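You operate a simulated robot arm through the tools that you are given. There is no shell and no other tool. Be economical: measure what you need, move in short steps, check, and stop when the job is done.

The job below is to be done with a simulated robot arm. You get a single attempt, and the scene is never put back.

## Task
Turn the dryer off and set its dome on the black carrier.
Fine: open the drawer only when the display is down to 45 degrees; shut it again.
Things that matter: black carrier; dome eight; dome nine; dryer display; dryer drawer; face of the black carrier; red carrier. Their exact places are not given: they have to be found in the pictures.

Only the result counts: the job must be done as asked and must still hold three seconds after the hand-in. Knocking over, shifting, dropping, spilling or breaking anything else fails it.

## Robot
A 6-joint arm with a two-finger gripper, on a carriage that runs on a rail from [-2.097, 0.009] to [0.243, -0.001] (x, y) and turns from -2.601 to 3.194 rad about z. Base frame: it is fixed where the carriage stands at the start and does not move with it; the origin is on the floor, on the carriage's upright axis, x ahead of it, y to its left, z up. Lengths are in m, angles in rad, forces in N, time in s.
With the tool pointing down near the work surface it reaches from about 0.68 to 0.7 m from the robot's upright axis, wherever it stands. Its first joint turns from -2.897 to 2.897 rad. Places, roughly: dryer display [0.7, 0.4, 1.1]; dryer drawer [0.7, 0.4, 0.9]; face of the black carrier [0.8, 0.5, 1.2]. Payload 2.54 kg.
The tool frame sits at the grasp point between the pads (the TCP): z along the fingers, y along the line on which they close. The tips reach 0.023 m beyond it. The gripper opens to 0.126 m. The gripper's body begins 0.082 m behind the TCP.
Orientation is told as [roll, pitch, yaw] about the base's x, y, z axes, in that order, counted from this pose: with the fingers straight down and closing along the base's y, the tool's x points along the base's -x, its y along +y and its z along -z.

## Interface
- The arm moves only by the tool step_arm. Its argument "commands" is a list of rows, each a list of 7 numbers: the shift along the base's x, y, z in units of 25 mm (1.0 is 25 mm), then the turn, a rotation vector about the base's x, y, z in units of 6 degrees (1.0 is 6 degrees), then the closure, from 0 (fully open) to 1 (shut). In form: [[x, y, z, ax, ay, az, grip], ...]. A call has 1 to 10 rows; each row shifts and turns the commanded pose from where the row before left it. A call with a number of a shift or a turn outside -1 to 1 is refused whole. Rows are played at 5 a second. More than 0.05 m and 0.15 rad between two rows, or a gripper value outside its range, and nothing of the call is played. A pose out of reach is approached as far as the arm can. The call stops where the force on the tool passes 40 N (or 10 N more than at its start, if that is more) or the arm is blocked; 0.2 s more then pass. The fingers move at their own pace and stop on an object; they squeeze with about 23 N. The grip force told is the motor's: it shows also when the fingers shut on nothing. Time passes only in rows, and 0.2 s behind the last, so rows that do not move let the fingers close. It gives the time, the measured TCP pose, the force on the tool (base axes), the opening and the grip force at its end, in the units of the frame above (readings bear some noise), with the torque about the TCP (base axes, N m) and any sound that the robot's microphone picked up.
- Cameras (640 x 400 px; columns grow to the right, rows downward): "scene" is now at [0.0617, 0.2277, 1.6161]; the picture's right is [0.32, -0.95, 0.00], its down [-0.60, -0.21, -0.77] and it looks along [0.73, 0.25, -0.64] (base axes); focal length 293 px, centre (320, 200). "wrist" rides on the gripper at [0.082, 0.014, -0.122] in the tool frame; the picture's right is [-0.17, 0.99, 0.00], its down [-0.79, -0.13, -0.60] and it looks along [-0.59, -0.10, 0.80] (tool axes); focal length 243 px, centre (320, 200).
- get_image(camera): a new picture of that camera. It takes no simulated time.
- slide_trunk(by): slides the trunk up (or, below 0, down) by that many m; the arm and the scene camera ride with it, the base frame stays. It gives what a move gives, with no picture.
- drive_base(legs): drives the robot by 1 to 6 legs, each [ahead, left, turn to the left] in m, m and rad, along the robot's own axes; the way and the turn of a leg run together, so that a leg with both is an arc; at most 1.5 m and 3.142 rad a leg. The arm and the cameras ride along, it lands a little off, and it stops where it bumps. It keeps to its track: a leg is cut to what the track allows. It gives what a move gives.
- head_to(pan, tilt): turns the head with the scene camera to pan (to the left, within 2.094 rad either way) and tilt (down, from -0.506 to 1.204), counted from straight ahead of the robot. It gives what a move gives.
- point_at(camera, pixels): for up to 12 pixels [column, row] of the newest picture of that camera ("zoom" is the newest enlarged one), the place [x, y, z] in the base frame of the surface seen there, good to about 0.002 m. It takes no simulated time.
- zoom(camera, box): a new picture of the part [left, top, right, bottom] of that camera's present view, enlarged. It takes no simulated time.
- close_job(): hands the job in; it is judged then, once.

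Work in short steps. Measure before you move; look again where a grasp or a placing could have gone wrong, and mend it. You have 80 turns and 60 pictures in all, those below and enlarged ones among them. Open the gripper and draw the arm clear of the work before you hand the job in, unless the task says otherwise; then end with one line.

The tools are called after ">>>" as a command line: name --pt "numbers of a row" for each row, then --argument value for the rest, lists and objects as JSON in quotes. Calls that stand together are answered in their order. step_arm: Moves the arm, as the interface text tells. Its arguments: {"type":"object","properties":{"commands":{"type":"array","items":{"type":"array","items":{"type":"number"}}}},"required":["commands"]} The other tools are called the same way: slide_trunk (by) slides the trunk up or down; drive_base (legs) drives the base; head_to (pan, tilt) turns the head that bears the scene camera; get_image (camera) takes a picture; point_at (camera, pixels) gives the place of the surface under pixels of a picture; zoom (camera, box) takes an enlarged picture of a part of a camera's view; close_job () hands the job in.

At the start:

```text
time: 0.0
position: [0.3605, 0.2903, 1.3834]
ee_rot: [0.002, -0.001, 0.001]
contact_force: [-0.1, -0.2, 0.3]
torque: [-0.01, 0.0, -0.04]
opening: 0.1261
grasp_force: 0.0
trunk travel left (down, up): [-0.425, 0.065]
robot x, y, heading: [0.0016, -0.0021, 0.002]
head pan, tilt: [0.328, 0.693]
```

scene: 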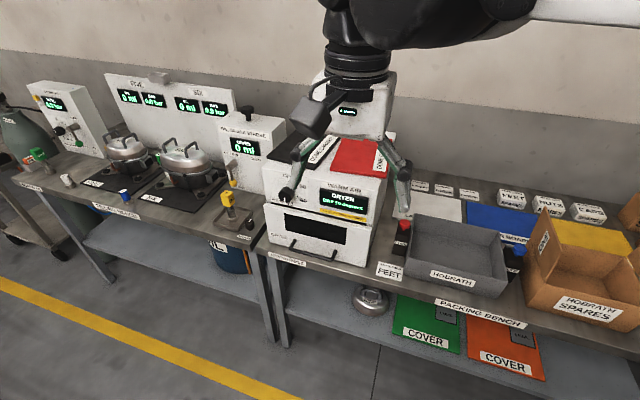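
wrist: 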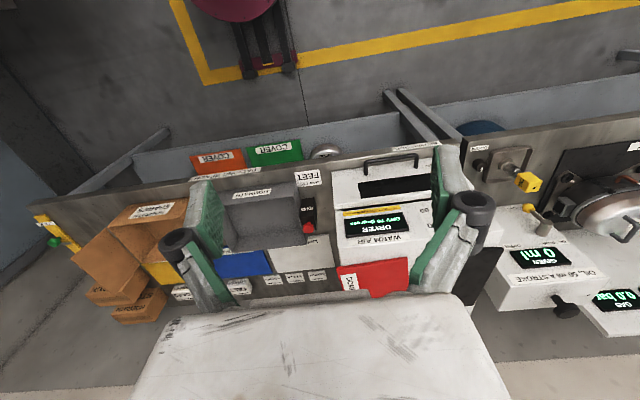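

The scene picture shows the dryer at about (320,200), its display at (343,200). I zoom on it to read the labels.

>>> zoom --camera "scene" --box '[240, 80, 440, 280]'

>>> zoom --camera "scene" --box '[20, 60, 280, 240]'

>>> zoom --camera "wrist" --box '[270, 130, 480, 310]'

```text
2.00 times, centred on (340, 180) of scene
```

zoom: 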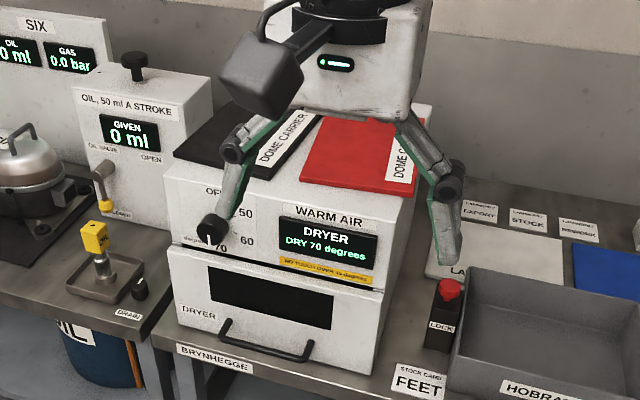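

```text
2.22 times, centred on (150, 150) of scene
```

zoom: 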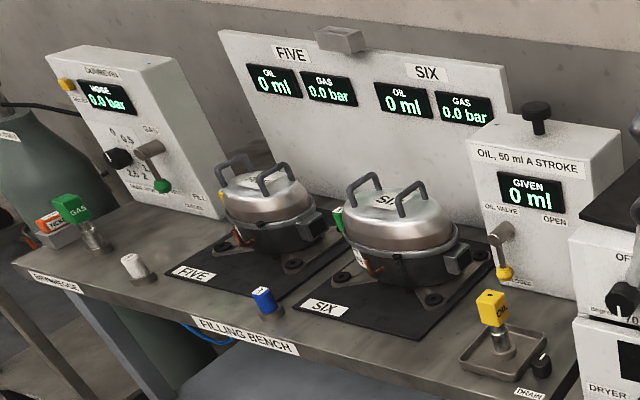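

```text
2.22 times, centred on (375, 220) of wrist
```

zoom: 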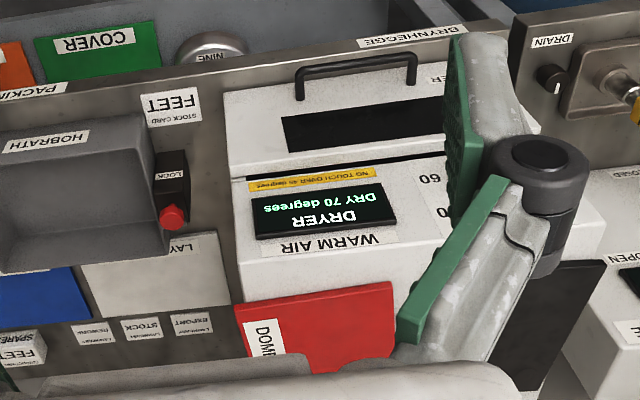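

The dryer reads 70 degrees and has a knob (OFF/50/60/70) hidden partly by a finger at zoom (210,225). I move the hand aside to see it.

>>> step_arm --pt "0 -1 0.5 0 0 0 0" --pt "0 -1 0.5 0 0 0 0" --pt "0 -1 0.5 0 0 0 0" --pt "0 -1 0.5 0 0 0 0" --pt "0 -1 0 0 0 0 0" --pt "0 -1 0 0 0 0 0" --pt "0 -1 0 0 0 0 0" --pt "0 -1 0 0 0 0 0"

>>> zoom --camera "scene" --box '[240, 110, 420, 280]'

```text
time: 1.8
position: [0.3591, 0.0925, 1.4328]
ee_rot: [-0.001, -0.001, -0.001]
contact_force: [-0.4, -0.1, 0.2]
torque: [0.03, 0.01, 0.0]
opening: 0.1262
grasp_force: 0.1
trunk travel left (down, up): [-0.425, 0.065]
robot x, y, heading: [-0.0008, 0.0031, 0.001]
head pan, tilt: [0.328, 0.693]
```

```text
2.35 times, centred on (330, 195) of scene
```

zoom: 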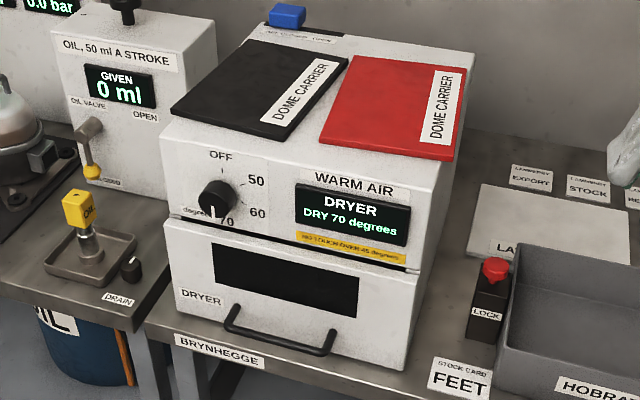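

The knob at zoom (217,197) has its pointer on 70. I measure the knob, handle, dryer edges and carriers, and look closer.

>>> point_at --camera "zoom" --pixels '[[213, 198], [212, 212], [185, 205], [222, 165], [250, 210], [410, 270], [168, 225], [228, 318], [326, 352], [280, 336], [180, 300], [400, 340]]'

>>> point_at --camera "zoom" --pixels '[[174, 111], [279, 138], [346, 60], [252, 42], [323, 135], [450, 158], [465, 70], [352, 57], [287, 15], [265, 133], [430, 185], [220, 250]]'

>>> zoom --camera "scene" --box '[276, 150, 326, 182]'

>>> zoom --camera "scene" --box '[290, 100, 380, 157]'

```text
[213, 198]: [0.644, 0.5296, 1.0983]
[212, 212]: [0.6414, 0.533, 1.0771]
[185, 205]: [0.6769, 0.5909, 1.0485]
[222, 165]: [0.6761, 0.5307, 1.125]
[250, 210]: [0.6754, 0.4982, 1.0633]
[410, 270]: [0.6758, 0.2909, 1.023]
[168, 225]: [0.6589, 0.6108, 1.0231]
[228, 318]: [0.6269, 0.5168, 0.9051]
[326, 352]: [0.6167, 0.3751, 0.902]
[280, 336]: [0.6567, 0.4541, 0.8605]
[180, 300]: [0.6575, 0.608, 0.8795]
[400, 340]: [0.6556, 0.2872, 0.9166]
```

```text
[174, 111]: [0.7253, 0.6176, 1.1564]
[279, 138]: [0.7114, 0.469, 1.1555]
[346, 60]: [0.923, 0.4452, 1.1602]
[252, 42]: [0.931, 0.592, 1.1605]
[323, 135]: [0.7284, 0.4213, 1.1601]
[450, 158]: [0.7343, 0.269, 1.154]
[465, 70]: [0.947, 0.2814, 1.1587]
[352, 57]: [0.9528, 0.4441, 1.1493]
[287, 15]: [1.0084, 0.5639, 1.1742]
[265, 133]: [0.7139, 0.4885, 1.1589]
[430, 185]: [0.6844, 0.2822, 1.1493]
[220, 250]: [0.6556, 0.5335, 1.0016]
```

```text
12.50 times, centred on (301, 166) of scene
```

zoom: 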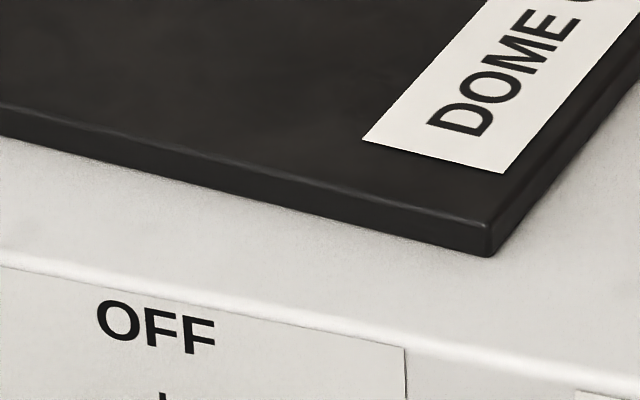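

```text
7.02 times, centred on (335, 128) of scene
```

zoom: 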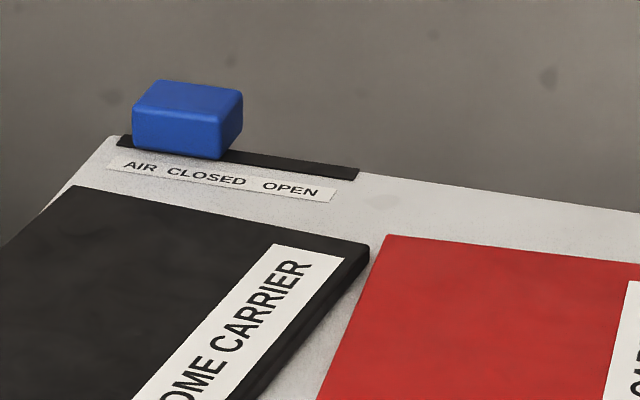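

Near the dryer there's also an air slider (closed), which I leave alone. I zoom in on the knob itself.

>>> zoom --camera "scene" --box '[282, 168, 322, 208]'

```text
10.00 times, centred on (302, 188) of scene
```

zoom: 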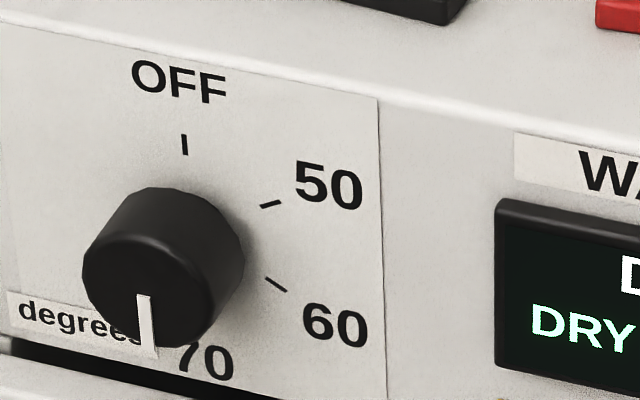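

>>> point_at --camera "zoom" --pixels '[[143, 275], [90, 265], [192, 290], [145, 215], [148, 335], [140, 300], [185, 145], [270, 204], [276, 284], [235, 250], [165, 195], [210, 320]]'

```text
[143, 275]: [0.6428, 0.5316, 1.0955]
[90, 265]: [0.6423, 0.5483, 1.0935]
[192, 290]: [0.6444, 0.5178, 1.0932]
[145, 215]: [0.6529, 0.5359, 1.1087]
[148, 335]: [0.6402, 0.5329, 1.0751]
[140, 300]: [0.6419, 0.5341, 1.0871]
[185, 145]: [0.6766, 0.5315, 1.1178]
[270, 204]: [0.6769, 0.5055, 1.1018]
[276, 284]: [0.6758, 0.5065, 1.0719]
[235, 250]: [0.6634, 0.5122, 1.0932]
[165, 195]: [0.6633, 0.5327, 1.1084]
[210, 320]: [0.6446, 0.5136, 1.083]
```

Knob: centre about (y 0.531, z 1.088), front x 0.642, panel x 0.676; 70 is at the bottom and OFF at the top. I swing the tool to point along +x while moving over in front of the knob.

>>> step_arm --pt "0 1 0 0 -1 0 0.5" --pt "0 1 0 0 -1 0 0.5" --pt "0 1 0 0 -1 0 0.5" --pt "0 1 0 0 -1 0 0.5" --pt "0 1 0 0 -1 0 0.5" --pt "0 1 0 0 -1 0 0.5" --pt "0 1 0 0 -1 0 0.5" --pt "0 1 0 0 -1 0 0.5" --pt "0 1 0 0 -1 0 0.5" --pt "0 1 0 0 -1 0 0.5"

>>> step_arm --pt "0.5 1 -1 0 -1 0 0.5" --pt "0.5 1 -1 0 -1 0 0.5" --pt "0.5 1 -1 0 -1 0 0.5" --pt "0.5 1 -1 0 -1 0 0.5" --pt "0.5 1 -1 0 -1 0 0.5" --pt "0.5 1 -1 0 0 0 0.5" --pt "0.5 1 -1 0 0 0 0.5" --pt "0.5 0.5 -1 0 0 0 0.5" --pt "0 0 -1 0 0 0 0.5" --pt "0 0 -1 0 0 0 0.5"

```text
time: 4.0
position: [0.3577, 0.3338, 1.4287]
ee_rot: [0.005, -1.049, -0.003]
contact_force: [0.3, -0.5, 0.5]
torque: [0.0, 0.03, 0.02]
opening: 0.0629
grasp_force: 0.1
trunk travel left (down, up): [-0.425, 0.065]
robot x, y, heading: [-0.0015, 0.0014, -0.002]
head pan, tilt: [0.328, 0.693]
```

```text
time: 6.2
position: [0.4617, 0.5285, 1.1827]
ee_rot: [2.907, -1.572, -2.906]
contact_force: [-0.9, -0.3, 0.4]
torque: [-0.01, 0.04, 0.04]
opening: 0.0631
grasp_force: 0.0
trunk travel left (down, up): [-0.425, 0.065]
robot x, y, heading: [0.0001, 0.0012, -0.001]
head pan, tilt: [0.328, 0.693]
```

The tool now points along +x at (0.462, 0.529, 1.183). I lower to knob height and pre-roll +90° about x, so one −180° turn can follow.

>>> step_arm --pt "0 0.1 -0.8 1 0 0 0.5" --pt "0 0 -0.8 1 0 0 0.5" --pt "0 0 -0.8 1 0 0 0.5" --pt "0 0 -0.8 1 0 0 0.5" --pt "0 0 -0.6 1 0 0 0.5" --pt "0 0 0 1 0 0 0.5" --pt "0 0 0 1 0 0 0.5" --pt "0 0 0 1 0 0 0.5" --pt "0 0 0 1 0 0 0.5" --pt "0 0 0 1 0 0 0.5"

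>>> step_arm --pt "0 0 0 1 0 0 0.5" --pt "0 0 0 1 0 0 0.5" --pt "0 0 0 1 0 0 0.5" --pt "0 0 0 1 0 0 0.5" --pt "0 0 0 1 0 0 0.5"

>>> get_image --camera "wrist"

>>> get_image --camera "scene"

```text
time: 8.4
position: [0.4591, 0.5314, 1.0897]
ee_rot: [1.573, -0.522, -1.57]
contact_force: [0.0, -0.2, -0.4]
torque: [-0.02, -0.02, -0.03]
opening: 0.0632
grasp_force: 0.1
trunk travel left (down, up): [-0.425, 0.065]
robot x, y, heading: [-0.005, 0.0024, -0.0]
head pan, tilt: [0.328, 0.693]
```

```text
time: 9.6
position: [0.4612, 0.5312, 1.0887]
ee_rot: [1.563, -0.127, -1.569]
contact_force: [0.1, 0.7, 0.2]
torque: [0.01, 0.06, 0.02]
opening: 0.063
grasp_force: 0.0
out of reach, approached as far as the arm can: row 5
trunk travel left (down, up): [-0.425, 0.065]
robot x, y, heading: [0.0012, -0.0021, 0.002]
head pan, tilt: [0.328, 0.693]
```

```text
50 pictures are left
```

wrist: 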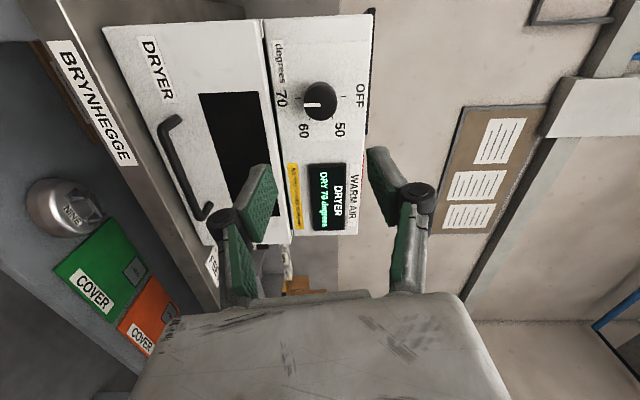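

```text
49 pictures are left
```

scene: 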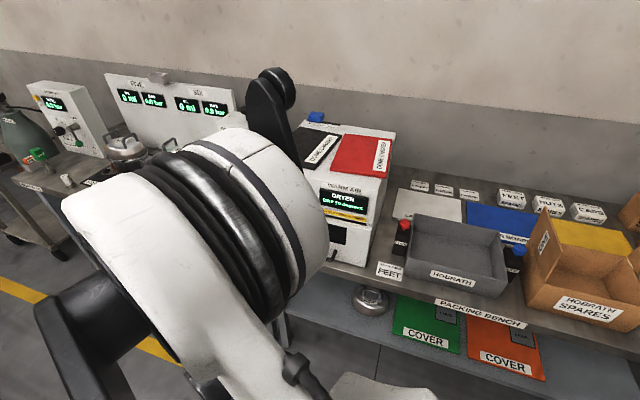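

The wrist limit is at about +83° of roll. The knob sits in line at wrist (320,98). I back off a bit in roll and advance to x≈0.647 around the knob.

>>> step_arm --pt "0.9 0 0 -0.5 0 0 0.5" --pt "0.9 0 0 0 0 0 0.5" --pt "0.9 0 0 0 0 0 0.5" --pt "0.9 0 0 0 0 0 0.5" --pt "0.9 0 0 0 0 0 0.5" --pt "0.9 0 0 0 0 0 0.5" --pt "0.9 0 0 0 0 0 0.5" --pt "0.9 0 0 0 0 0 0.5"

>>> get_image --camera "wrist"

```text
time: 11.4
position: [0.6401, 0.5318, 1.0895]
ee_rot: [1.562, -0.182, -1.568]
contact_force: [0.4, 0.7, 0.0]
torque: [0.04, 0.0, 0.01]
opening: 0.0629
grasp_force: 0.1
trunk travel left (down, up): [-0.425, 0.065]
robot x, y, heading: [-0.0002, -0.0027, -0.002]
head pan, tilt: [0.328, 0.693]
```

```text
48 pictures are left
```

wrist: 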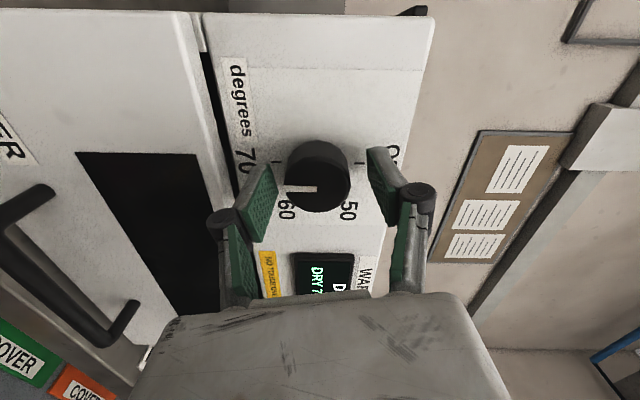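

The fingers straddle the knob, tips at x≈0.663. I close on it and turn −54° first to feel it.

>>> step_arm --pt "0 0 0 0 0 0 0.9" --pt "0 0 0 0 0 0 0.9" --pt "0 0 0 0 0 0 0.9" --pt "0 0 0 -1 0 0 0.9" --pt "0 0 0 -1 0 0 0.9" --pt "0 0 0 -1 0 0 0.9" --pt "0 0 0 -1 0 0 0.9" --pt "0 0 0 -1 0 0 0.9" --pt "0 0 0 -1 0 0 0.9"

>>> get_image --camera "wrist"

```text
time: 13.4
position: [0.6386, 0.5319, 1.0874]
ee_rot: [1.56, -0.81, -1.569]
contact_force: [-4.6, -7.7, -8.4]
torque: [-0.01, 0.64, -0.01]
opening: 0.0419
grasp_force: 45.4
trunk travel left (down, up): [-0.425, 0.065]
robot x, y, heading: [0.0005, 0.0013, 0.0]
head pan, tilt: [0.328, 0.693]
```

```text
47 pictures are left
```

wrist: 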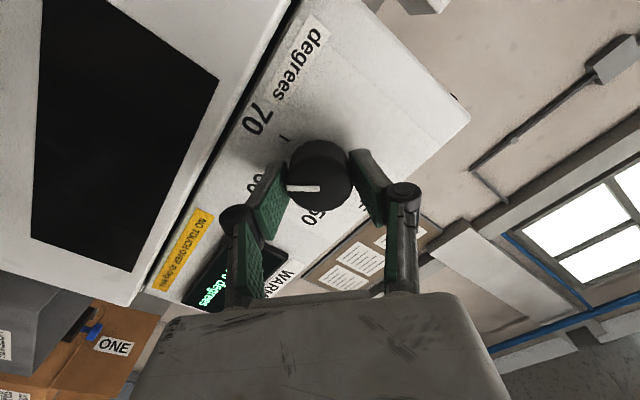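

The knob turns with the gripper (pointer now between 70 and 60). I continue turning.

>>> step_arm --pt "0 0 0 -1 0 0 0.9" --pt "0 0 0 -1 0 0 0.9" --pt "0 0 0 -1 0 0 0.9" --pt "0 0 0 -1 0 0 0.9" --pt "0 0 0 -1 0 0 0.9" --pt "0 0 0 -1 0 0 0.9" --pt "0 0 0 -1 0 0 0.9" --pt "0 0 0 -1 0 0 0.9" --pt "0 0 0 -1 0 0 0.9" --pt "0 0 0 -1 0 0 0.9"

>>> step_arm --pt "0 0 0 -1 0 0 0.9" --pt "0 0 0 -1 0 0 0.9" --pt "0 0 0 -1 0 0 0.9" --pt "0 0 0 -1 0 0 0.9" --pt "0 0 0 -1 0 0 0.9" --pt "0 0 0 -1 0 0 0.9" --pt "0 0 0 -1 0 0 0.9" --pt "0 0 0 -1 0 0 0.9" --pt "0 0 0 -1 0 0 0.9" --pt "0 0 0 -1 0 0 0.9"

>>> get_image --camera "wrist"

```text
time: 15.6
position: [0.6396, 0.5336, 1.089]
ee_rot: [-1.576, -1.283, 1.57]
contact_force: [0.9, 10.2, 2.5]
torque: [0.01, 0.9, -0.07]
opening: 0.0418
grasp_force: 44.7
trunk travel left (down, up): [-0.425, 0.065]
robot x, y, heading: [-0.001, -0.004, 0.001]
head pan, tilt: [0.328, 0.693]
```

```text
time: 17.8
position: [0.6402, 0.533, 1.088]
ee_rot: [-1.579, -0.236, 1.569]
contact_force: [2.6, 19.6, 5.9]
torque: [0.02, 0.33, -0.4]
opening: 0.0419
grasp_force: 45.5
trunk travel left (down, up): [-0.425, 0.065]
robot x, y, heading: [-0.0009, 0.0001, 0.002]
head pan, tilt: [0.328, 0.693]
```

```text
46 pictures are left
```

wrist: 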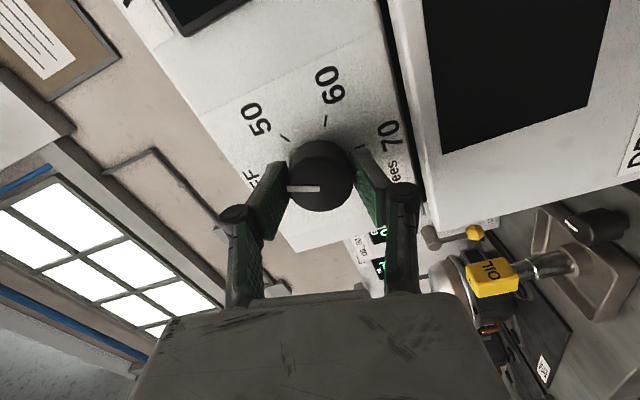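

The pointer is about 24° short of OFF. I give four more rows.

>>> step_arm --pt "0 0 0 -1 0 0 0.9" --pt "0 0 0 -1 0 0 0.9" --pt "0 0 0 -1 0 0 0.9" --pt "0 0 0 -1 0 0 0.9"

>>> get_image --camera "wrist"

>>> zoom --camera "scene" --box '[290, 160, 410, 250]'

```text
time: 18.8
position: [0.6401, 0.5324, 1.0867]
ee_rot: [-1.578, 0.184, 1.57]
contact_force: [0.3, 17.5, 9.5]
torque: [0.39, -0.02, 1.06]
opening: 0.0421
grasp_force: 45.6
trunk travel left (down, up): [-0.425, 0.065]
robot x, y, heading: [0.0006, -0.0013, 0.002]
head pan, tilt: [0.328, 0.693]
```

```text
45 pictures are left
```

wrist: 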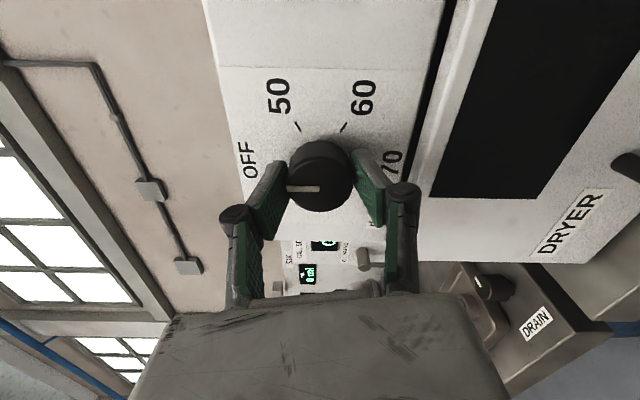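

```text
4.44 times, centred on (350, 205) of scene
```

zoom: 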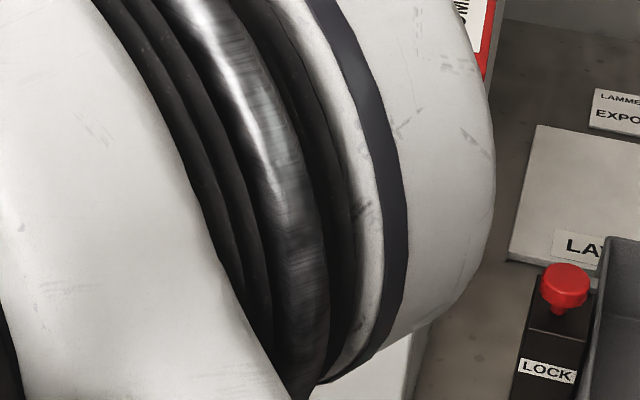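

The knob has turned 180° and points to OFF. I release and back off, then unroll.

>>> step_arm --pt "0 0 0 0 0 0 0.5" --pt "0 0 0 0 0 0 0.5" --pt "-1 0 0 0 0 0 0.5" --pt "-1 0 0 0 0 0 0.5" --pt "-1 0 0 0 0 0 0.5" --pt "-1 0 0 1 0 0 0.5" --pt "-1 0 0 1 0 0 0.5" --pt "-1 0 0 1 0 0 0.5" --pt "-1 0 0 1 0 0 0.5"

>>> get_image --camera "wrist"

```text
time: 20.8
position: [0.4648, 0.5334, 1.0891]
ee_rot: [-1.58, -0.239, 1.57]
contact_force: [0.1, 0.2, -0.2]
torque: [0.0, 0.01, -0.01]
opening: 0.0631
grasp_force: 0.1
trunk travel left (down, up): [-0.425, 0.065]
robot x, y, heading: [0.0017, -0.0003, 0.0]
head pan, tilt: [0.328, 0.693]
```

```text
43 pictures are left
```

wrist: 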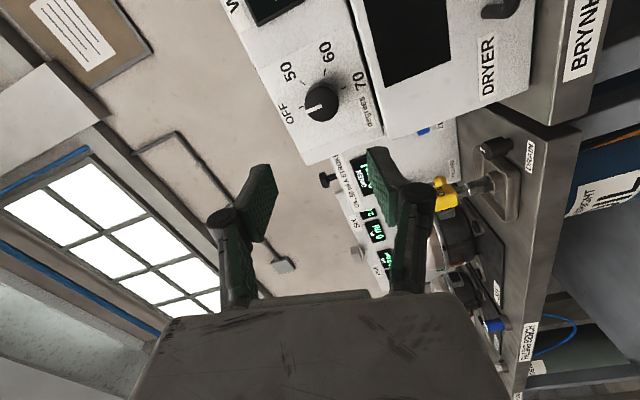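

The knob points at OFF (wrist (312,107)). I roll over to +80° so the wrist camera sees the display, moving toward the handle's y while it cools.

>>> step_arm --pt "0 -0.3 0 1 0 0 0.5" --pt "0 -0.3 0 1 0 0 0.5" --pt "0 -0.3 0 1 0 0 0.5" --pt "0 -0.3 0 1 0 0 0.5" --pt "0 -0.3 0 1 0 0 0.5" --pt "0 -0.3 0 1 0 0 0.5" --pt "0 -0.3 0 1 0 0 0.5" --pt "0 -0.3 0 1 0 0 0.5" --pt "0 -0.3 0 1 0 0 0.5" --pt "0 -0.3 0 1 0 0 0.5"

>>> step_arm --pt "0 -0.3 -0.4 1 0 0 0.5" --pt "0 -0.2 -0.4 1 0 0 0.5" --pt "0 0 -0.4 1 0 0 0.5" --pt "0 0 -0.4 1 0 0 0.5" --pt "0 0 -0.4 1 0 0 0.5" --pt "0 0 -0.4 1 0 0 0.5" --pt "0 0 -0.4 1 0 0 0.5" --pt "0 0 -0.4 1 0 0 0.5" --pt "0 0 -0.4 1 0 0 0.5" --pt "0 0 -0.4 1 0 0 0.5"

>>> step_arm --pt "0 0 -0.4 1 0 0 0.5" --pt "0 0 -0.4 1 0 0 0.5" --pt "0 0 -0.4 1 0 0 0.5" --pt "0 0 -0.4 1 0 0 0.5" --pt "0 0 -0.4 1 0 0 0.5" --pt "0 0 -0.4 1 0 0 0.5"

>>> get_image --camera "wrist"

```text
time: 23.0
position: [0.4738, 0.4767, 1.108]
ee_rot: [-1.564, -1.287, 1.553]
contact_force: [-0.7, -0.6, -0.1]
torque: [0.02, -0.01, -0.01]
opening: 0.0632
grasp_force: 0.0
out of reach, approached as far as the arm can: row 5, 6, 7, 8, 9, 10
trunk travel left (down, up): [-0.425, 0.065]
robot x, y, heading: [-0.0002, 0.0003, 0.003]
head pan, tilt: [0.328, 0.693]
```

```text
time: 25.2
position: [0.4946, 0.5139, 1.0531]
ee_rot: [1.56, -0.806, -1.569]
contact_force: [0.2, 0.8, 0.1]
torque: [-0.03, 0.01, 0.01]
opening: 0.0632
grasp_force: 0.1
out of reach, approached as far as the arm can: row 1, 2, 3, 4, 5, 6, 7, 8, 9, 10
trunk travel left (down, up): [-0.425, 0.065]
robot x, y, heading: [0.0041, 0.0035, 0.0]
head pan, tilt: [0.328, 0.693]
```

```text
time: 26.6
position: [0.5079, 0.5387, 1.0074]
ee_rot: [1.56, -0.177, -1.573]
contact_force: [0.0, 1.0, 0.2]
torque: [0.0, -0.03, 0.02]
opening: 0.063
grasp_force: 0.1
out of reach, approached as far as the arm can: row 1, 2, 3, 4, 5, 6
trunk travel left (down, up): [-0.425, 0.065]
robot x, y, heading: [0.0029, -0.001, -0.0]
head pan, tilt: [0.328, 0.693]
```

```text
42 pictures are left
```

wrist: 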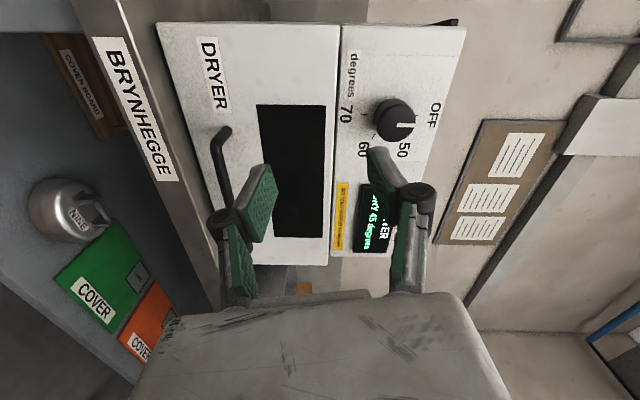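

The display seems already lower; I zoom to read it.

>>> zoom --camera "wrist" --box '[330, 170, 420, 260]'

>>> drive_base --legs '[[-0.2, 0, 0]]'

>>> get_image --camera "wrist"

>>> get_image --camera "scene"

```text
4.44 times, centred on (375, 215) of wrist
```

zoom: 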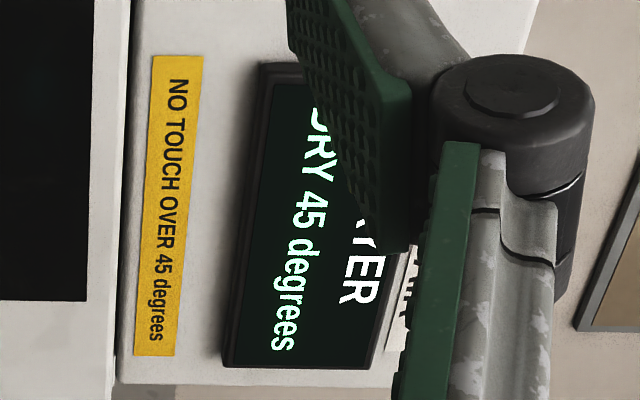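

```text
time: 28.2
position: [0.3153, 0.5386, 1.008]
ee_rot: [1.561, -0.18, -1.573]
contact_force: [0.4, 0.3, -0.9]
torque: [0.0, 0.01, -0.03]
opening: 0.0629
grasp_force: 0.1
trunk travel left (down, up): [-0.425, 0.065]
robot x, y, heading: [-0.1898, 0.001, 0.002]
head pan, tilt: [0.328, 0.693]
```

```text
40 pictures are left
```

wrist: 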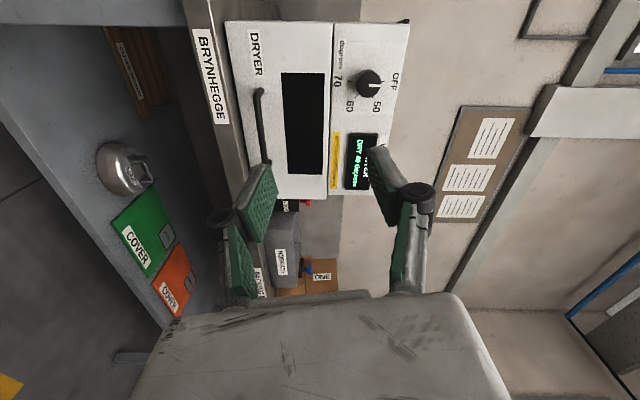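

```text
39 pictures are left
```

scene: 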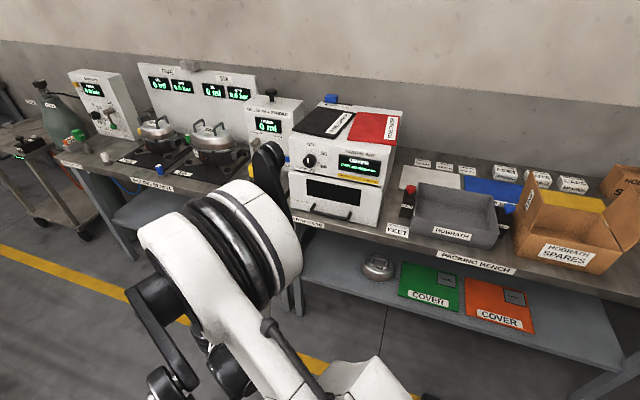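

The display read 45 before; I check it again now and the handle position in the scene view.

>>> zoom --camera "scene" --box '[280, 130, 400, 230]'

>>> point_at --camera "wrist" --pixels '[[258, 95], [262, 130], [265, 158], [260, 115]]'

```text
4.00 times, centred on (340, 180) of scene
```

zoom: 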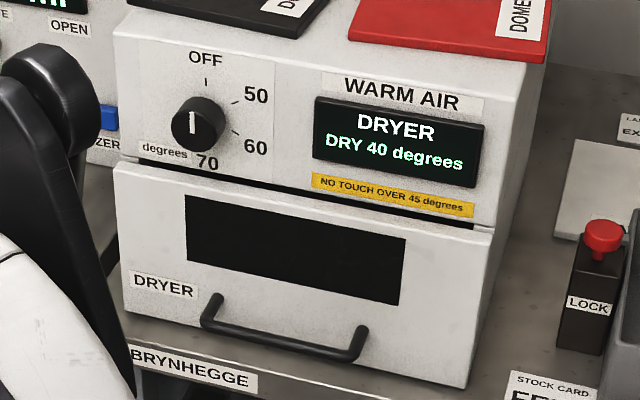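

```text
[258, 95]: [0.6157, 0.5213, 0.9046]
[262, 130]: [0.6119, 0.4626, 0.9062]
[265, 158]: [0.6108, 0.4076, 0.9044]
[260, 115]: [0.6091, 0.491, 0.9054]
```

The display reads 40 degrees, so the drawer may be opened. Handle bar: x≈0.615, y 0.38–0.53, z≈0.904. I line up and advance.

>>> step_arm --pt "0.6 -0.7 -0.85 0.4 0 0 0.4" --pt "0.6 -0.7 -0.85 0 0 0 0.4" --pt "0.6 -0.7 -0.85 0 0 0 0.4" --pt "0.6 -0.7 -0.85 0 0 0 0.4" --pt "0.6 -0.7 -0.8 0 0 0 0.4" --pt "1 0 0 0 0 0 0.4" --pt "1 0 0 0 0 0 0.4" --pt "1 0 0 0 0 0 0.4"

>>> get_image --camera "wrist"

```text
time: 30.0
position: [0.5012, 0.5125, 0.9334]
ee_rot: [1.56, -0.137, -1.573]
contact_force: [0.9, 0.6, -0.3]
torque: [0.0, 0.02, 0.0]
opening: 0.0758
grasp_force: 0.1
out of reach, approached as far as the arm can: row 1, 2, 3, 4, 5
trunk travel left (down, up): [-0.425, 0.065]
robot x, y, heading: [-0.192, 0.0027, 0.004]
head pan, tilt: [0.328, 0.693]
```

```text
37 pictures are left
```

wrist: 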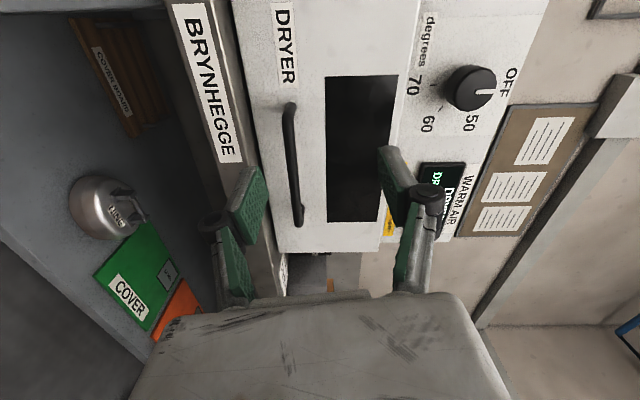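

Now at (0.501, 0.513, 0.933); I correct y by −0.06 and z by −0.029 first.

>>> step_arm --pt "0.3 -0.6 -0.4 0 0 0 0.4" --pt "0.3 -0.6 -0.4 0 0 0 0.4" --pt "0.3 -0.6 -0.38 0 0 0 0.4" --pt "0.3 -0.6 0 0 0 0 0.4"

```text
time: 31.0
position: [0.5322, 0.4531, 0.8996]
ee_rot: [1.56, -0.14, -1.574]
contact_force: [-0.3, 0.0, -0.8]
torque: [-0.02, 0.0, -0.02]
opening: 0.0755
grasp_force: 0.2
trunk travel left (down, up): [-0.425, 0.065]
robot x, y, heading: [-0.1928, 0.0015, 0.0]
head pan, tilt: [0.328, 0.693]
```

Aligned at y 0.453; I raise 4 mm, advance 80 mm and look.

>>> step_arm --pt "0.8 0 0.1 0 0 0 0.4" --pt "0.8 0 0.05 0 0 0 0.4" --pt "0.8 0 0 0 0 0 0.4" --pt "0.8 0 0 0 0 0 0.4"

>>> get_image --camera "wrist"

```text
time: 32.0
position: [0.611, 0.4518, 0.906]
ee_rot: [1.559, -0.139, -1.573]
contact_force: [0.6, -0.3, 0.9]
torque: [-0.02, 0.01, 0.01]
opening: 0.0755
grasp_force: 0.0
trunk travel left (down, up): [-0.425, 0.065]
robot x, y, heading: [-0.1922, 0.0028, -0.001]
head pan, tilt: [0.328, 0.693]
```

```text
36 pictures are left
```

wrist: 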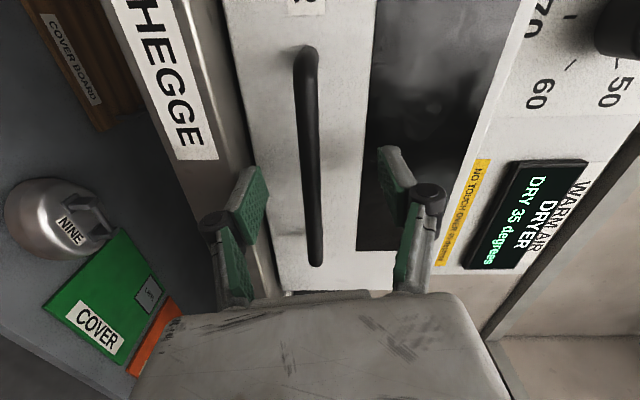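

The bar lies between the fingers. I close and pull the drawer 75 mm.

>>> step_arm --pt "0 0 0 0 0 0 1" --pt "0 0 0 0 0 0 1" --pt "0 0 0 0 0 0 1" --pt "0 0 0 0 0 0 1" --pt "-0.6 0 0 0 0 0 1" --pt "-0.6 0 0 0 0 0 1" --pt "-0.6 0 0 0 0 0 1" --pt "-0.6 0 0 0 0 0 1" --pt "-0.6 0 0 0 0 0 1"

>>> get_image --camera "scene"

```text
time: 32.8
position: [0.6115, 0.4515, 0.9006]
ee_rot: [1.553, -0.133, -1.576]
contact_force: [-2.1, 0.1, -29.4]
torque: [1.16, 0.15, -0.16]
opening: 0.0061
grasp_force: 33.6
trunk travel left (down, up): [-0.425, 0.065]
robot x, y, heading: [-0.1917, 0.0011, -0.0]
head pan, tilt: [0.328, 0.693]
stopped in row 4: the force on the tool passed its limit at 45 N (the readings are from after the stop); the commanded pose is now the measured one
```

```text
35 pictures are left
```

scene: 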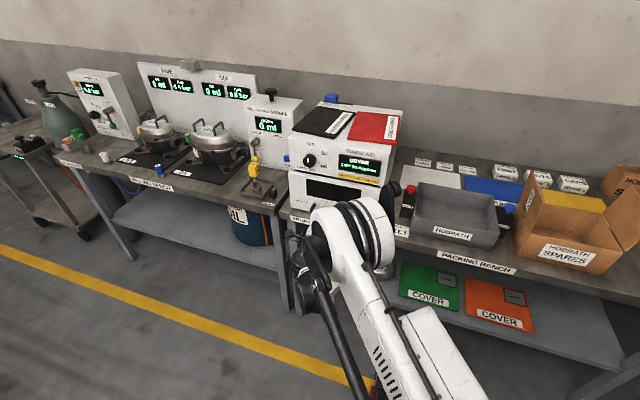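

Gripped (opening 6 mm) but the tool is a few mm high (force −29 N in z). I lower 3 mm to relieve and then pull.

>>> step_arm --pt "0 0 -0.12 0 0 0 1" --pt "0 0 0 0 0 0 1"

>>> step_arm --pt "-0.5 0 0 0 0 0 1" --pt "-0.5 0 0 0 0 0 1" --pt "-0.5 0 0 0 0 0 1" --pt "-0.5 0 0 0 0 0 1" --pt "-0.5 0 0 0 0 0 1" --pt "-0.5 0 0 0 0 0 1"

```text
time: 33.4
position: [0.612, 0.4506, 0.9003]
ee_rot: [1.556, -0.137, -1.573]
contact_force: [2.3, 6.9, -9.5]
torque: [1.04, 0.02, -0.1]
opening: 0.0059
grasp_force: 33.2
trunk travel left (down, up): [-0.425, 0.065]
robot x, y, heading: [-0.1895, 0.0012, -0.0]
head pan, tilt: [0.328, 0.693]
```

```text
time: 34.8
position: [0.5359, 0.451, 0.9007]
ee_rot: [1.557, -0.135, -1.572]
contact_force: [0.0, 17.3, -0.8]
torque: [1.05, 0.0, -0.21]
opening: 0.0059
grasp_force: 33.0
trunk travel left (down, up): [-0.425, 0.065]
robot x, y, heading: [-0.1914, 0.0007, 0.009]
head pan, tilt: [0.328, 0.693]
```

The drawer seems to be following (moved 76 mm). I keep pulling another 100 mm with a slight y relief.

>>> step_arm --pt "-0.5 0.1 0 0 0 0 1" --pt "-0.5 0 0 0 0 0 1" --pt "-0.5 0 0 0 0 0 1" --pt "-0.5 0 0 0 0 0 1" --pt "-0.5 0 0 0 0 0 1" --pt "-0.5 0 0 0 0 0 1" --pt "-0.5 0 0 0 0 0 1" --pt "-0.5 0 0 0 0 0 1"

>>> get_image --camera "scene"

```text
time: 35.8
position: [0.503, 0.4574, 0.9005]
ee_rot: [1.552, -0.132, -1.585]
contact_force: [-1.9, -3.2, -19.2]
torque: [1.0, -0.04, -0.33]
opening: 0.0061
grasp_force: 30.0
out of reach, approached as far as the arm can: row 3, 4
trunk travel left (down, up): [-0.425, 0.065]
robot x, y, heading: [-0.1908, 0.0003, -0.003]
head pan, tilt: [0.328, 0.693]
stopped in row 4: the force on the tool passed its limit at 62 N (the readings are from after the stop); the commanded pose is now the measured one
```

```text
34 pictures are left
```

scene: 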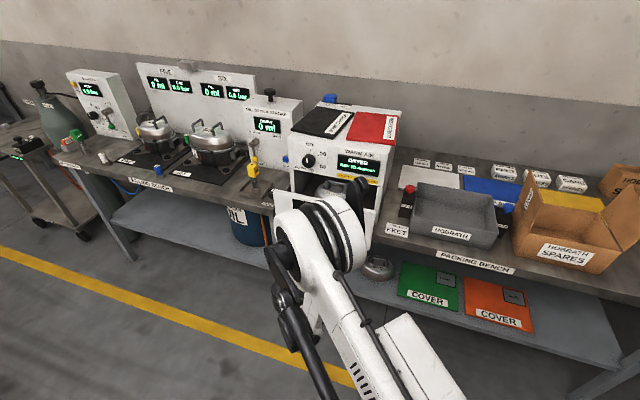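

The arm is at its inner reach limit, the drawer is open by ~110 mm. I pull the rest by driving the base straight back.

>>> drive_base --legs '[[-0.08, 0, 0]]'

>>> get_image --camera "scene"

```text
time: 37.0
position: [0.4185, 0.4576, 0.8994]
ee_rot: [1.551, -0.129, -1.586]
contact_force: [3.1, 0.6, -3.6]
torque: [1.12, -0.01, -0.03]
opening: 0.0059
grasp_force: 29.1
trunk travel left (down, up): [-0.425, 0.065]
robot x, y, heading: [-0.2736, 0.0018, -0.002]
head pan, tilt: [0.328, 0.693]
stopped in leg 1: the force on the tool passed its limit at 41 N (the readings are from after the stop); the commanded pose is now the measured one
```

```text
33 pictures are left
```

scene: 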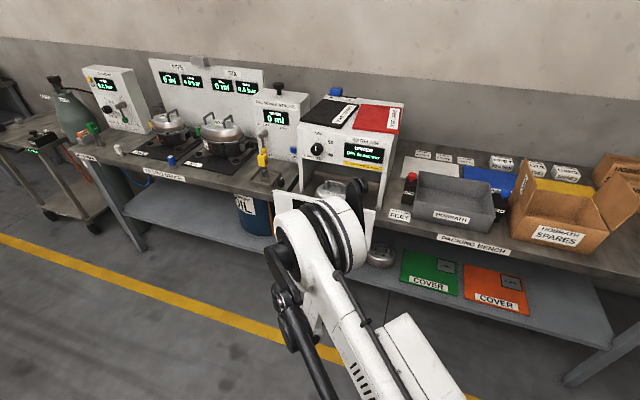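

The drawer is out by about 0.19 m, perhaps at its stop; the dome shows at (330,188). I zoom in there.

>>> zoom --camera "scene" --box '[270, 130, 410, 240]'

>>> get_image --camera "wrist"

```text
3.64 times, centred on (340, 185) of scene
```

zoom: 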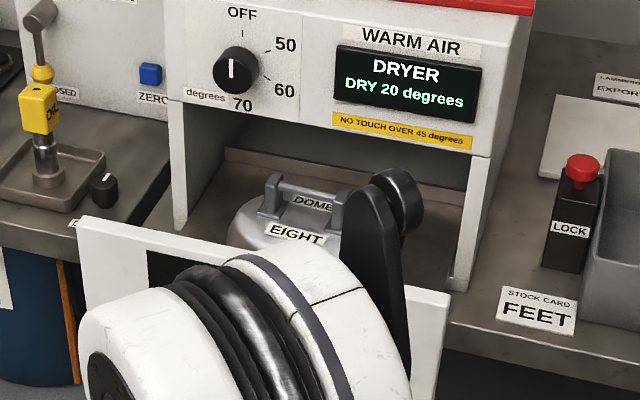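

```text
31 pictures are left
```

wrist: 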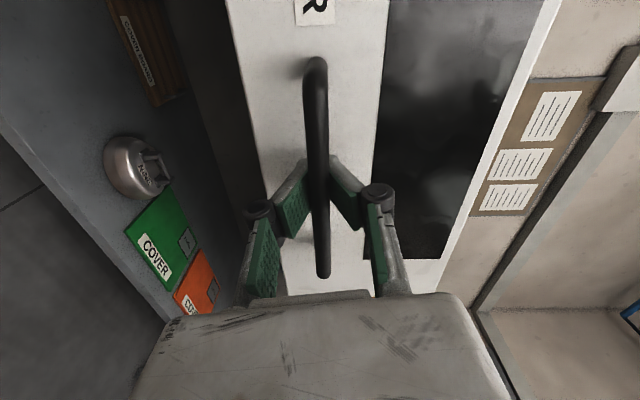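

I measure the dome and drawer in the zoom picture... re-taking the zoom as newest view is that one.

>>> point_at --camera "zoom" --pixels '[[273, 181], [312, 190], [340, 198], [268, 210], [335, 222], [310, 185], [230, 215], [295, 235], [90, 220], [230, 155], [450, 170], [305, 204]]'

```text
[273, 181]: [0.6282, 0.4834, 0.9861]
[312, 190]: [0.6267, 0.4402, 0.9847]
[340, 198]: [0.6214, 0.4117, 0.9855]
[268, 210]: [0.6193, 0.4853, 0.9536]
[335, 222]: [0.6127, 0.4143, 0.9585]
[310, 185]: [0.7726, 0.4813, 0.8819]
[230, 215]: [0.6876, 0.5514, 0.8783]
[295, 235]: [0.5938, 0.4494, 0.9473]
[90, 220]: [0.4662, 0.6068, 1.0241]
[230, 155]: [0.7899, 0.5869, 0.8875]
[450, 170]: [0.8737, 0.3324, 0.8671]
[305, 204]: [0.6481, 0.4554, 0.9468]
```

The dome's handle bar runs along y at x≈0.623, z≈0.985 – close to the dryer front (0.676). I try pulling the drawer a bit further to see whether it is at its stop.

>>> drive_base --legs '[[-0.05, 0, 0]]'

>>> zoom --camera "scene" --box '[270, 130, 410, 240]'

```text
time: 38.0
position: [0.3695, 0.4573, 0.9014]
ee_rot: [1.551, -0.129, -1.584]
contact_force: [-1.9, 4.8, -6.2]
torque: [0.94, -0.03, -0.21]
opening: 0.0065
grasp_force: 28.9
trunk travel left (down, up): [-0.425, 0.065]
robot x, y, heading: [-0.3259, 0.0002, -0.004]
head pan, tilt: [0.328, 0.693]
```

```text
3.64 times, centred on (340, 185) of scene
```

zoom: 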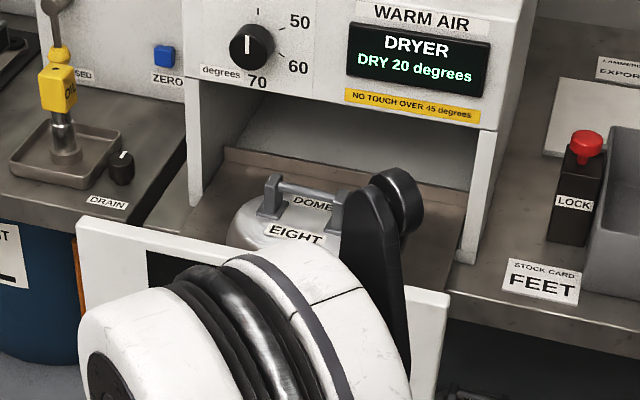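

It moved another 50 mm out. I continue to pull until it stops.

>>> drive_base --legs '[[-0.05, 0, 0]]'

>>> zoom --camera "scene" --box '[270, 130, 410, 240]'

>>> point_at --camera "zoom" --pixels '[[273, 181], [312, 190], [340, 198], [268, 210], [335, 222], [295, 235], [305, 204], [88, 220], [230, 155], [235, 225], [230, 240], [225, 150]]'

```text
time: 38.8
position: [0.3477, 0.4568, 0.8991]
ee_rot: [1.552, -0.128, -1.585]
contact_force: [1.9, 0.9, -1.4]
torque: [1.08, 0.02, 0.13]
opening: 0.006
grasp_force: 30.5
trunk travel left (down, up): [-0.425, 0.065]
robot x, y, heading: [-0.3464, 0.0021, -0.005]
head pan, tilt: [0.328, 0.693]
stopped in leg 1: the force on the tool passed its limit at 117 N (the readings are from after the stop); the commanded pose is now the measured one
```

```text
3.64 times, centred on (340, 185) of scene
```

zoom: 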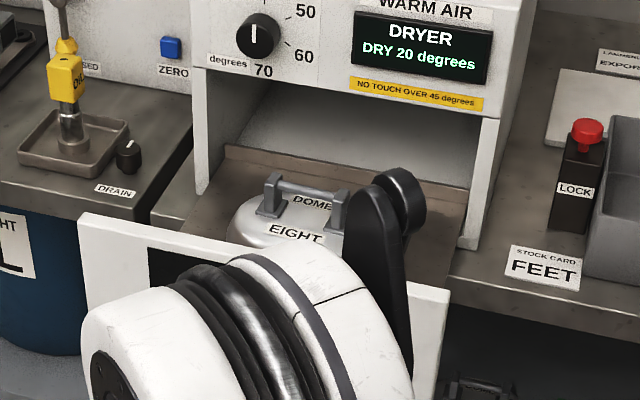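

```text
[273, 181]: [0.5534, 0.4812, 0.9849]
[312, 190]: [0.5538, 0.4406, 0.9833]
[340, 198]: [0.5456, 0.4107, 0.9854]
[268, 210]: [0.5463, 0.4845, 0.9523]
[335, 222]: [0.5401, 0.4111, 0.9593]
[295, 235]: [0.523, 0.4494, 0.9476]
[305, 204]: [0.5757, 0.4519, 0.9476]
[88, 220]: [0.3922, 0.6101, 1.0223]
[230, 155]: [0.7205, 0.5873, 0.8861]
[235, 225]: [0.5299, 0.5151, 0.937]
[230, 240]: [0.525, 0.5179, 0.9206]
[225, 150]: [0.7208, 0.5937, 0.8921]
```

The drawer is at its stop; the dome's bar is now at x≈0.55, y≈0.447, z≈0.98, well clear. I release the handle and back off with the base.

>>> step_arm --pt "0 0 0 0 0 0 0.5" --pt "0 0 0 0 0 0 0.5" --pt "0 0 0 0 0 0 0.5"

>>> drive_base --legs '[[-0.12, 0, 0]]'

>>> get_image --camera "wrist"

```text
time: 39.6
position: [0.3467, 0.4573, 0.9003]
ee_rot: [1.549, -0.126, -1.587]
contact_force: [1.1, -0.1, -0.2]
torque: [0.02, 0.03, 0.0]
opening: 0.0631
grasp_force: 0.1
trunk travel left (down, up): [-0.425, 0.065]
robot x, y, heading: [-0.3501, -0.0005, -0.006]
head pan, tilt: [0.328, 0.693]
```

```text
time: 40.9
position: [0.2283, 0.4568, 0.8993]
ee_rot: [1.553, -0.13, -1.588]
contact_force: [0.3, 0.2, 0.1]
torque: [-0.02, 0.04, -0.03]
opening: 0.0629
grasp_force: 0.0
trunk travel left (down, up): [-0.425, 0.065]
robot x, y, heading: [-0.4673, 0.0043, -0.011]
head pan, tilt: [0.328, 0.693]
```

```text
28 pictures are left
```

wrist: 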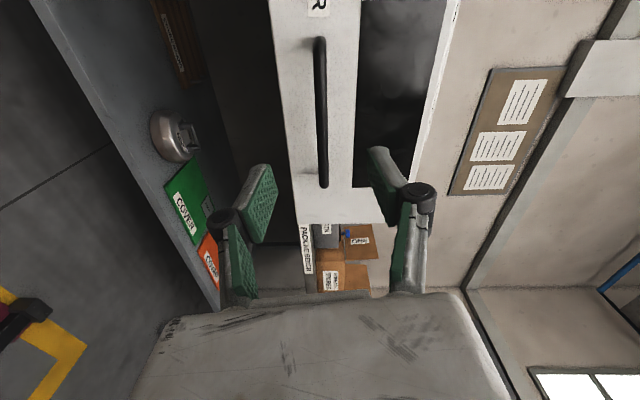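

Clear of the handle. I raise the hand and tip it down about y, which gives fingers closing along x as the dome's bar needs.

>>> step_arm --pt "0 0 1 0 1 0 0.4" --pt "0 0 1 0 1 0 0.4" --pt "0 0 1 0 1 0 0.4" --pt "0 0 1 0 1 0 0.4" --pt "0 0 1 0 1 0 0.4" --pt "0 0 1 0 1 0 0.4" --pt "0 0 1 0 1 0 0.4" --pt "0 0 1 0 1 0 0.4" --pt "0 0 1 0 1 0 0.4" --pt "0 0 1 0 1 0 0.4"

>>> step_arm --pt "0 0 0.5 0 1 0 0.4" --pt "0 0 0.5 0 1 0 0.4" --pt "0 0 0 0 1 0 0.4" --pt "0 0 0 0 1 0 0.4" --pt "0 0 0 0 1 0 0.4"

```text
time: 43.1
position: [0.228, 0.4568, 1.1488]
ee_rot: [0.497, -0.078, -1.466]
contact_force: [0.0, -0.5, -0.1]
torque: [0.01, -0.01, 0.0]
opening: 0.0759
grasp_force: 0.0
trunk travel left (down, up): [-0.425, 0.065]
robot x, y, heading: [-0.4663, 0.0048, -0.01]
head pan, tilt: [0.328, 0.693]
```

```text
time: 44.3
position: [0.2285, 0.4571, 1.1742]
ee_rot: [-0.023, -0.017, -1.442]
contact_force: [0.7, -0.2, 0.1]
torque: [-0.01, 0.01, -0.02]
opening: 0.0757
grasp_force: 0.0
trunk travel left (down, up): [-0.425, 0.065]
robot x, y, heading: [-0.4674, 0.0003, -0.004]
head pan, tilt: [0.328, 0.693]
```

The hand points down, closing along x. I drive forward 0.3 m (tips at 1.15 pass above the drawer front at 1.024) and fix yaw.

>>> drive_base --legs '[[0.31, 0, 0]]'

>>> step_arm --pt "0 -0.2 0 0.23 0.17 -0.6 0.4" --pt "0 -0.2 0 0 0 -0.6 0.4"

>>> get_image --camera "wrist"

>>> get_image --camera "scene"

```text
time: 46.4
position: [0.5349, 0.4549, 1.1744]
ee_rot: [-0.02, -0.018, -1.444]
contact_force: [0.2, 0.6, -0.4]
torque: [-0.01, -0.03, 0.02]
opening: 0.0756
grasp_force: 0.1
trunk travel left (down, up): [-0.425, 0.065]
robot x, y, heading: [-0.1589, 0.0013, -0.006]
head pan, tilt: [0.328, 0.693]
```

```text
time: 47.0
position: [0.5343, 0.4456, 1.1747]
ee_rot: [-0.038, 0.008, -1.57]
contact_force: [0.1, -0.8, -0.2]
torque: [0.0, 0.0, 0.01]
opening: 0.0758
grasp_force: 0.0
trunk travel left (down, up): [-0.425, 0.065]
robot x, y, heading: [-0.1614, 0.0004, -0.006]
head pan, tilt: [0.328, 0.693]
```

```text
27 pictures are left
```

wrist: 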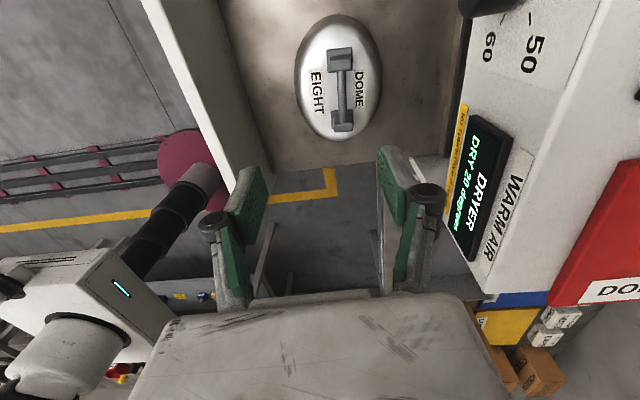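

```text
26 pictures are left
```

scene: 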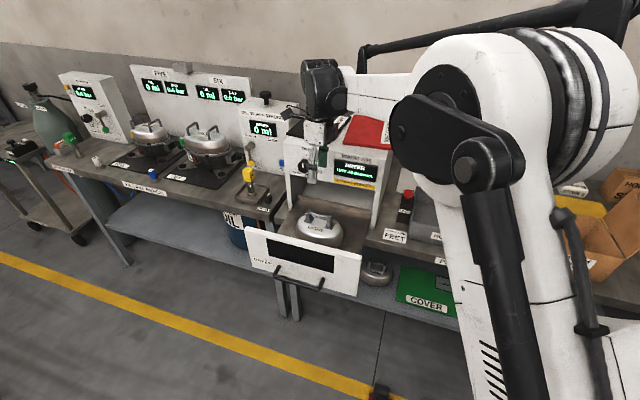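

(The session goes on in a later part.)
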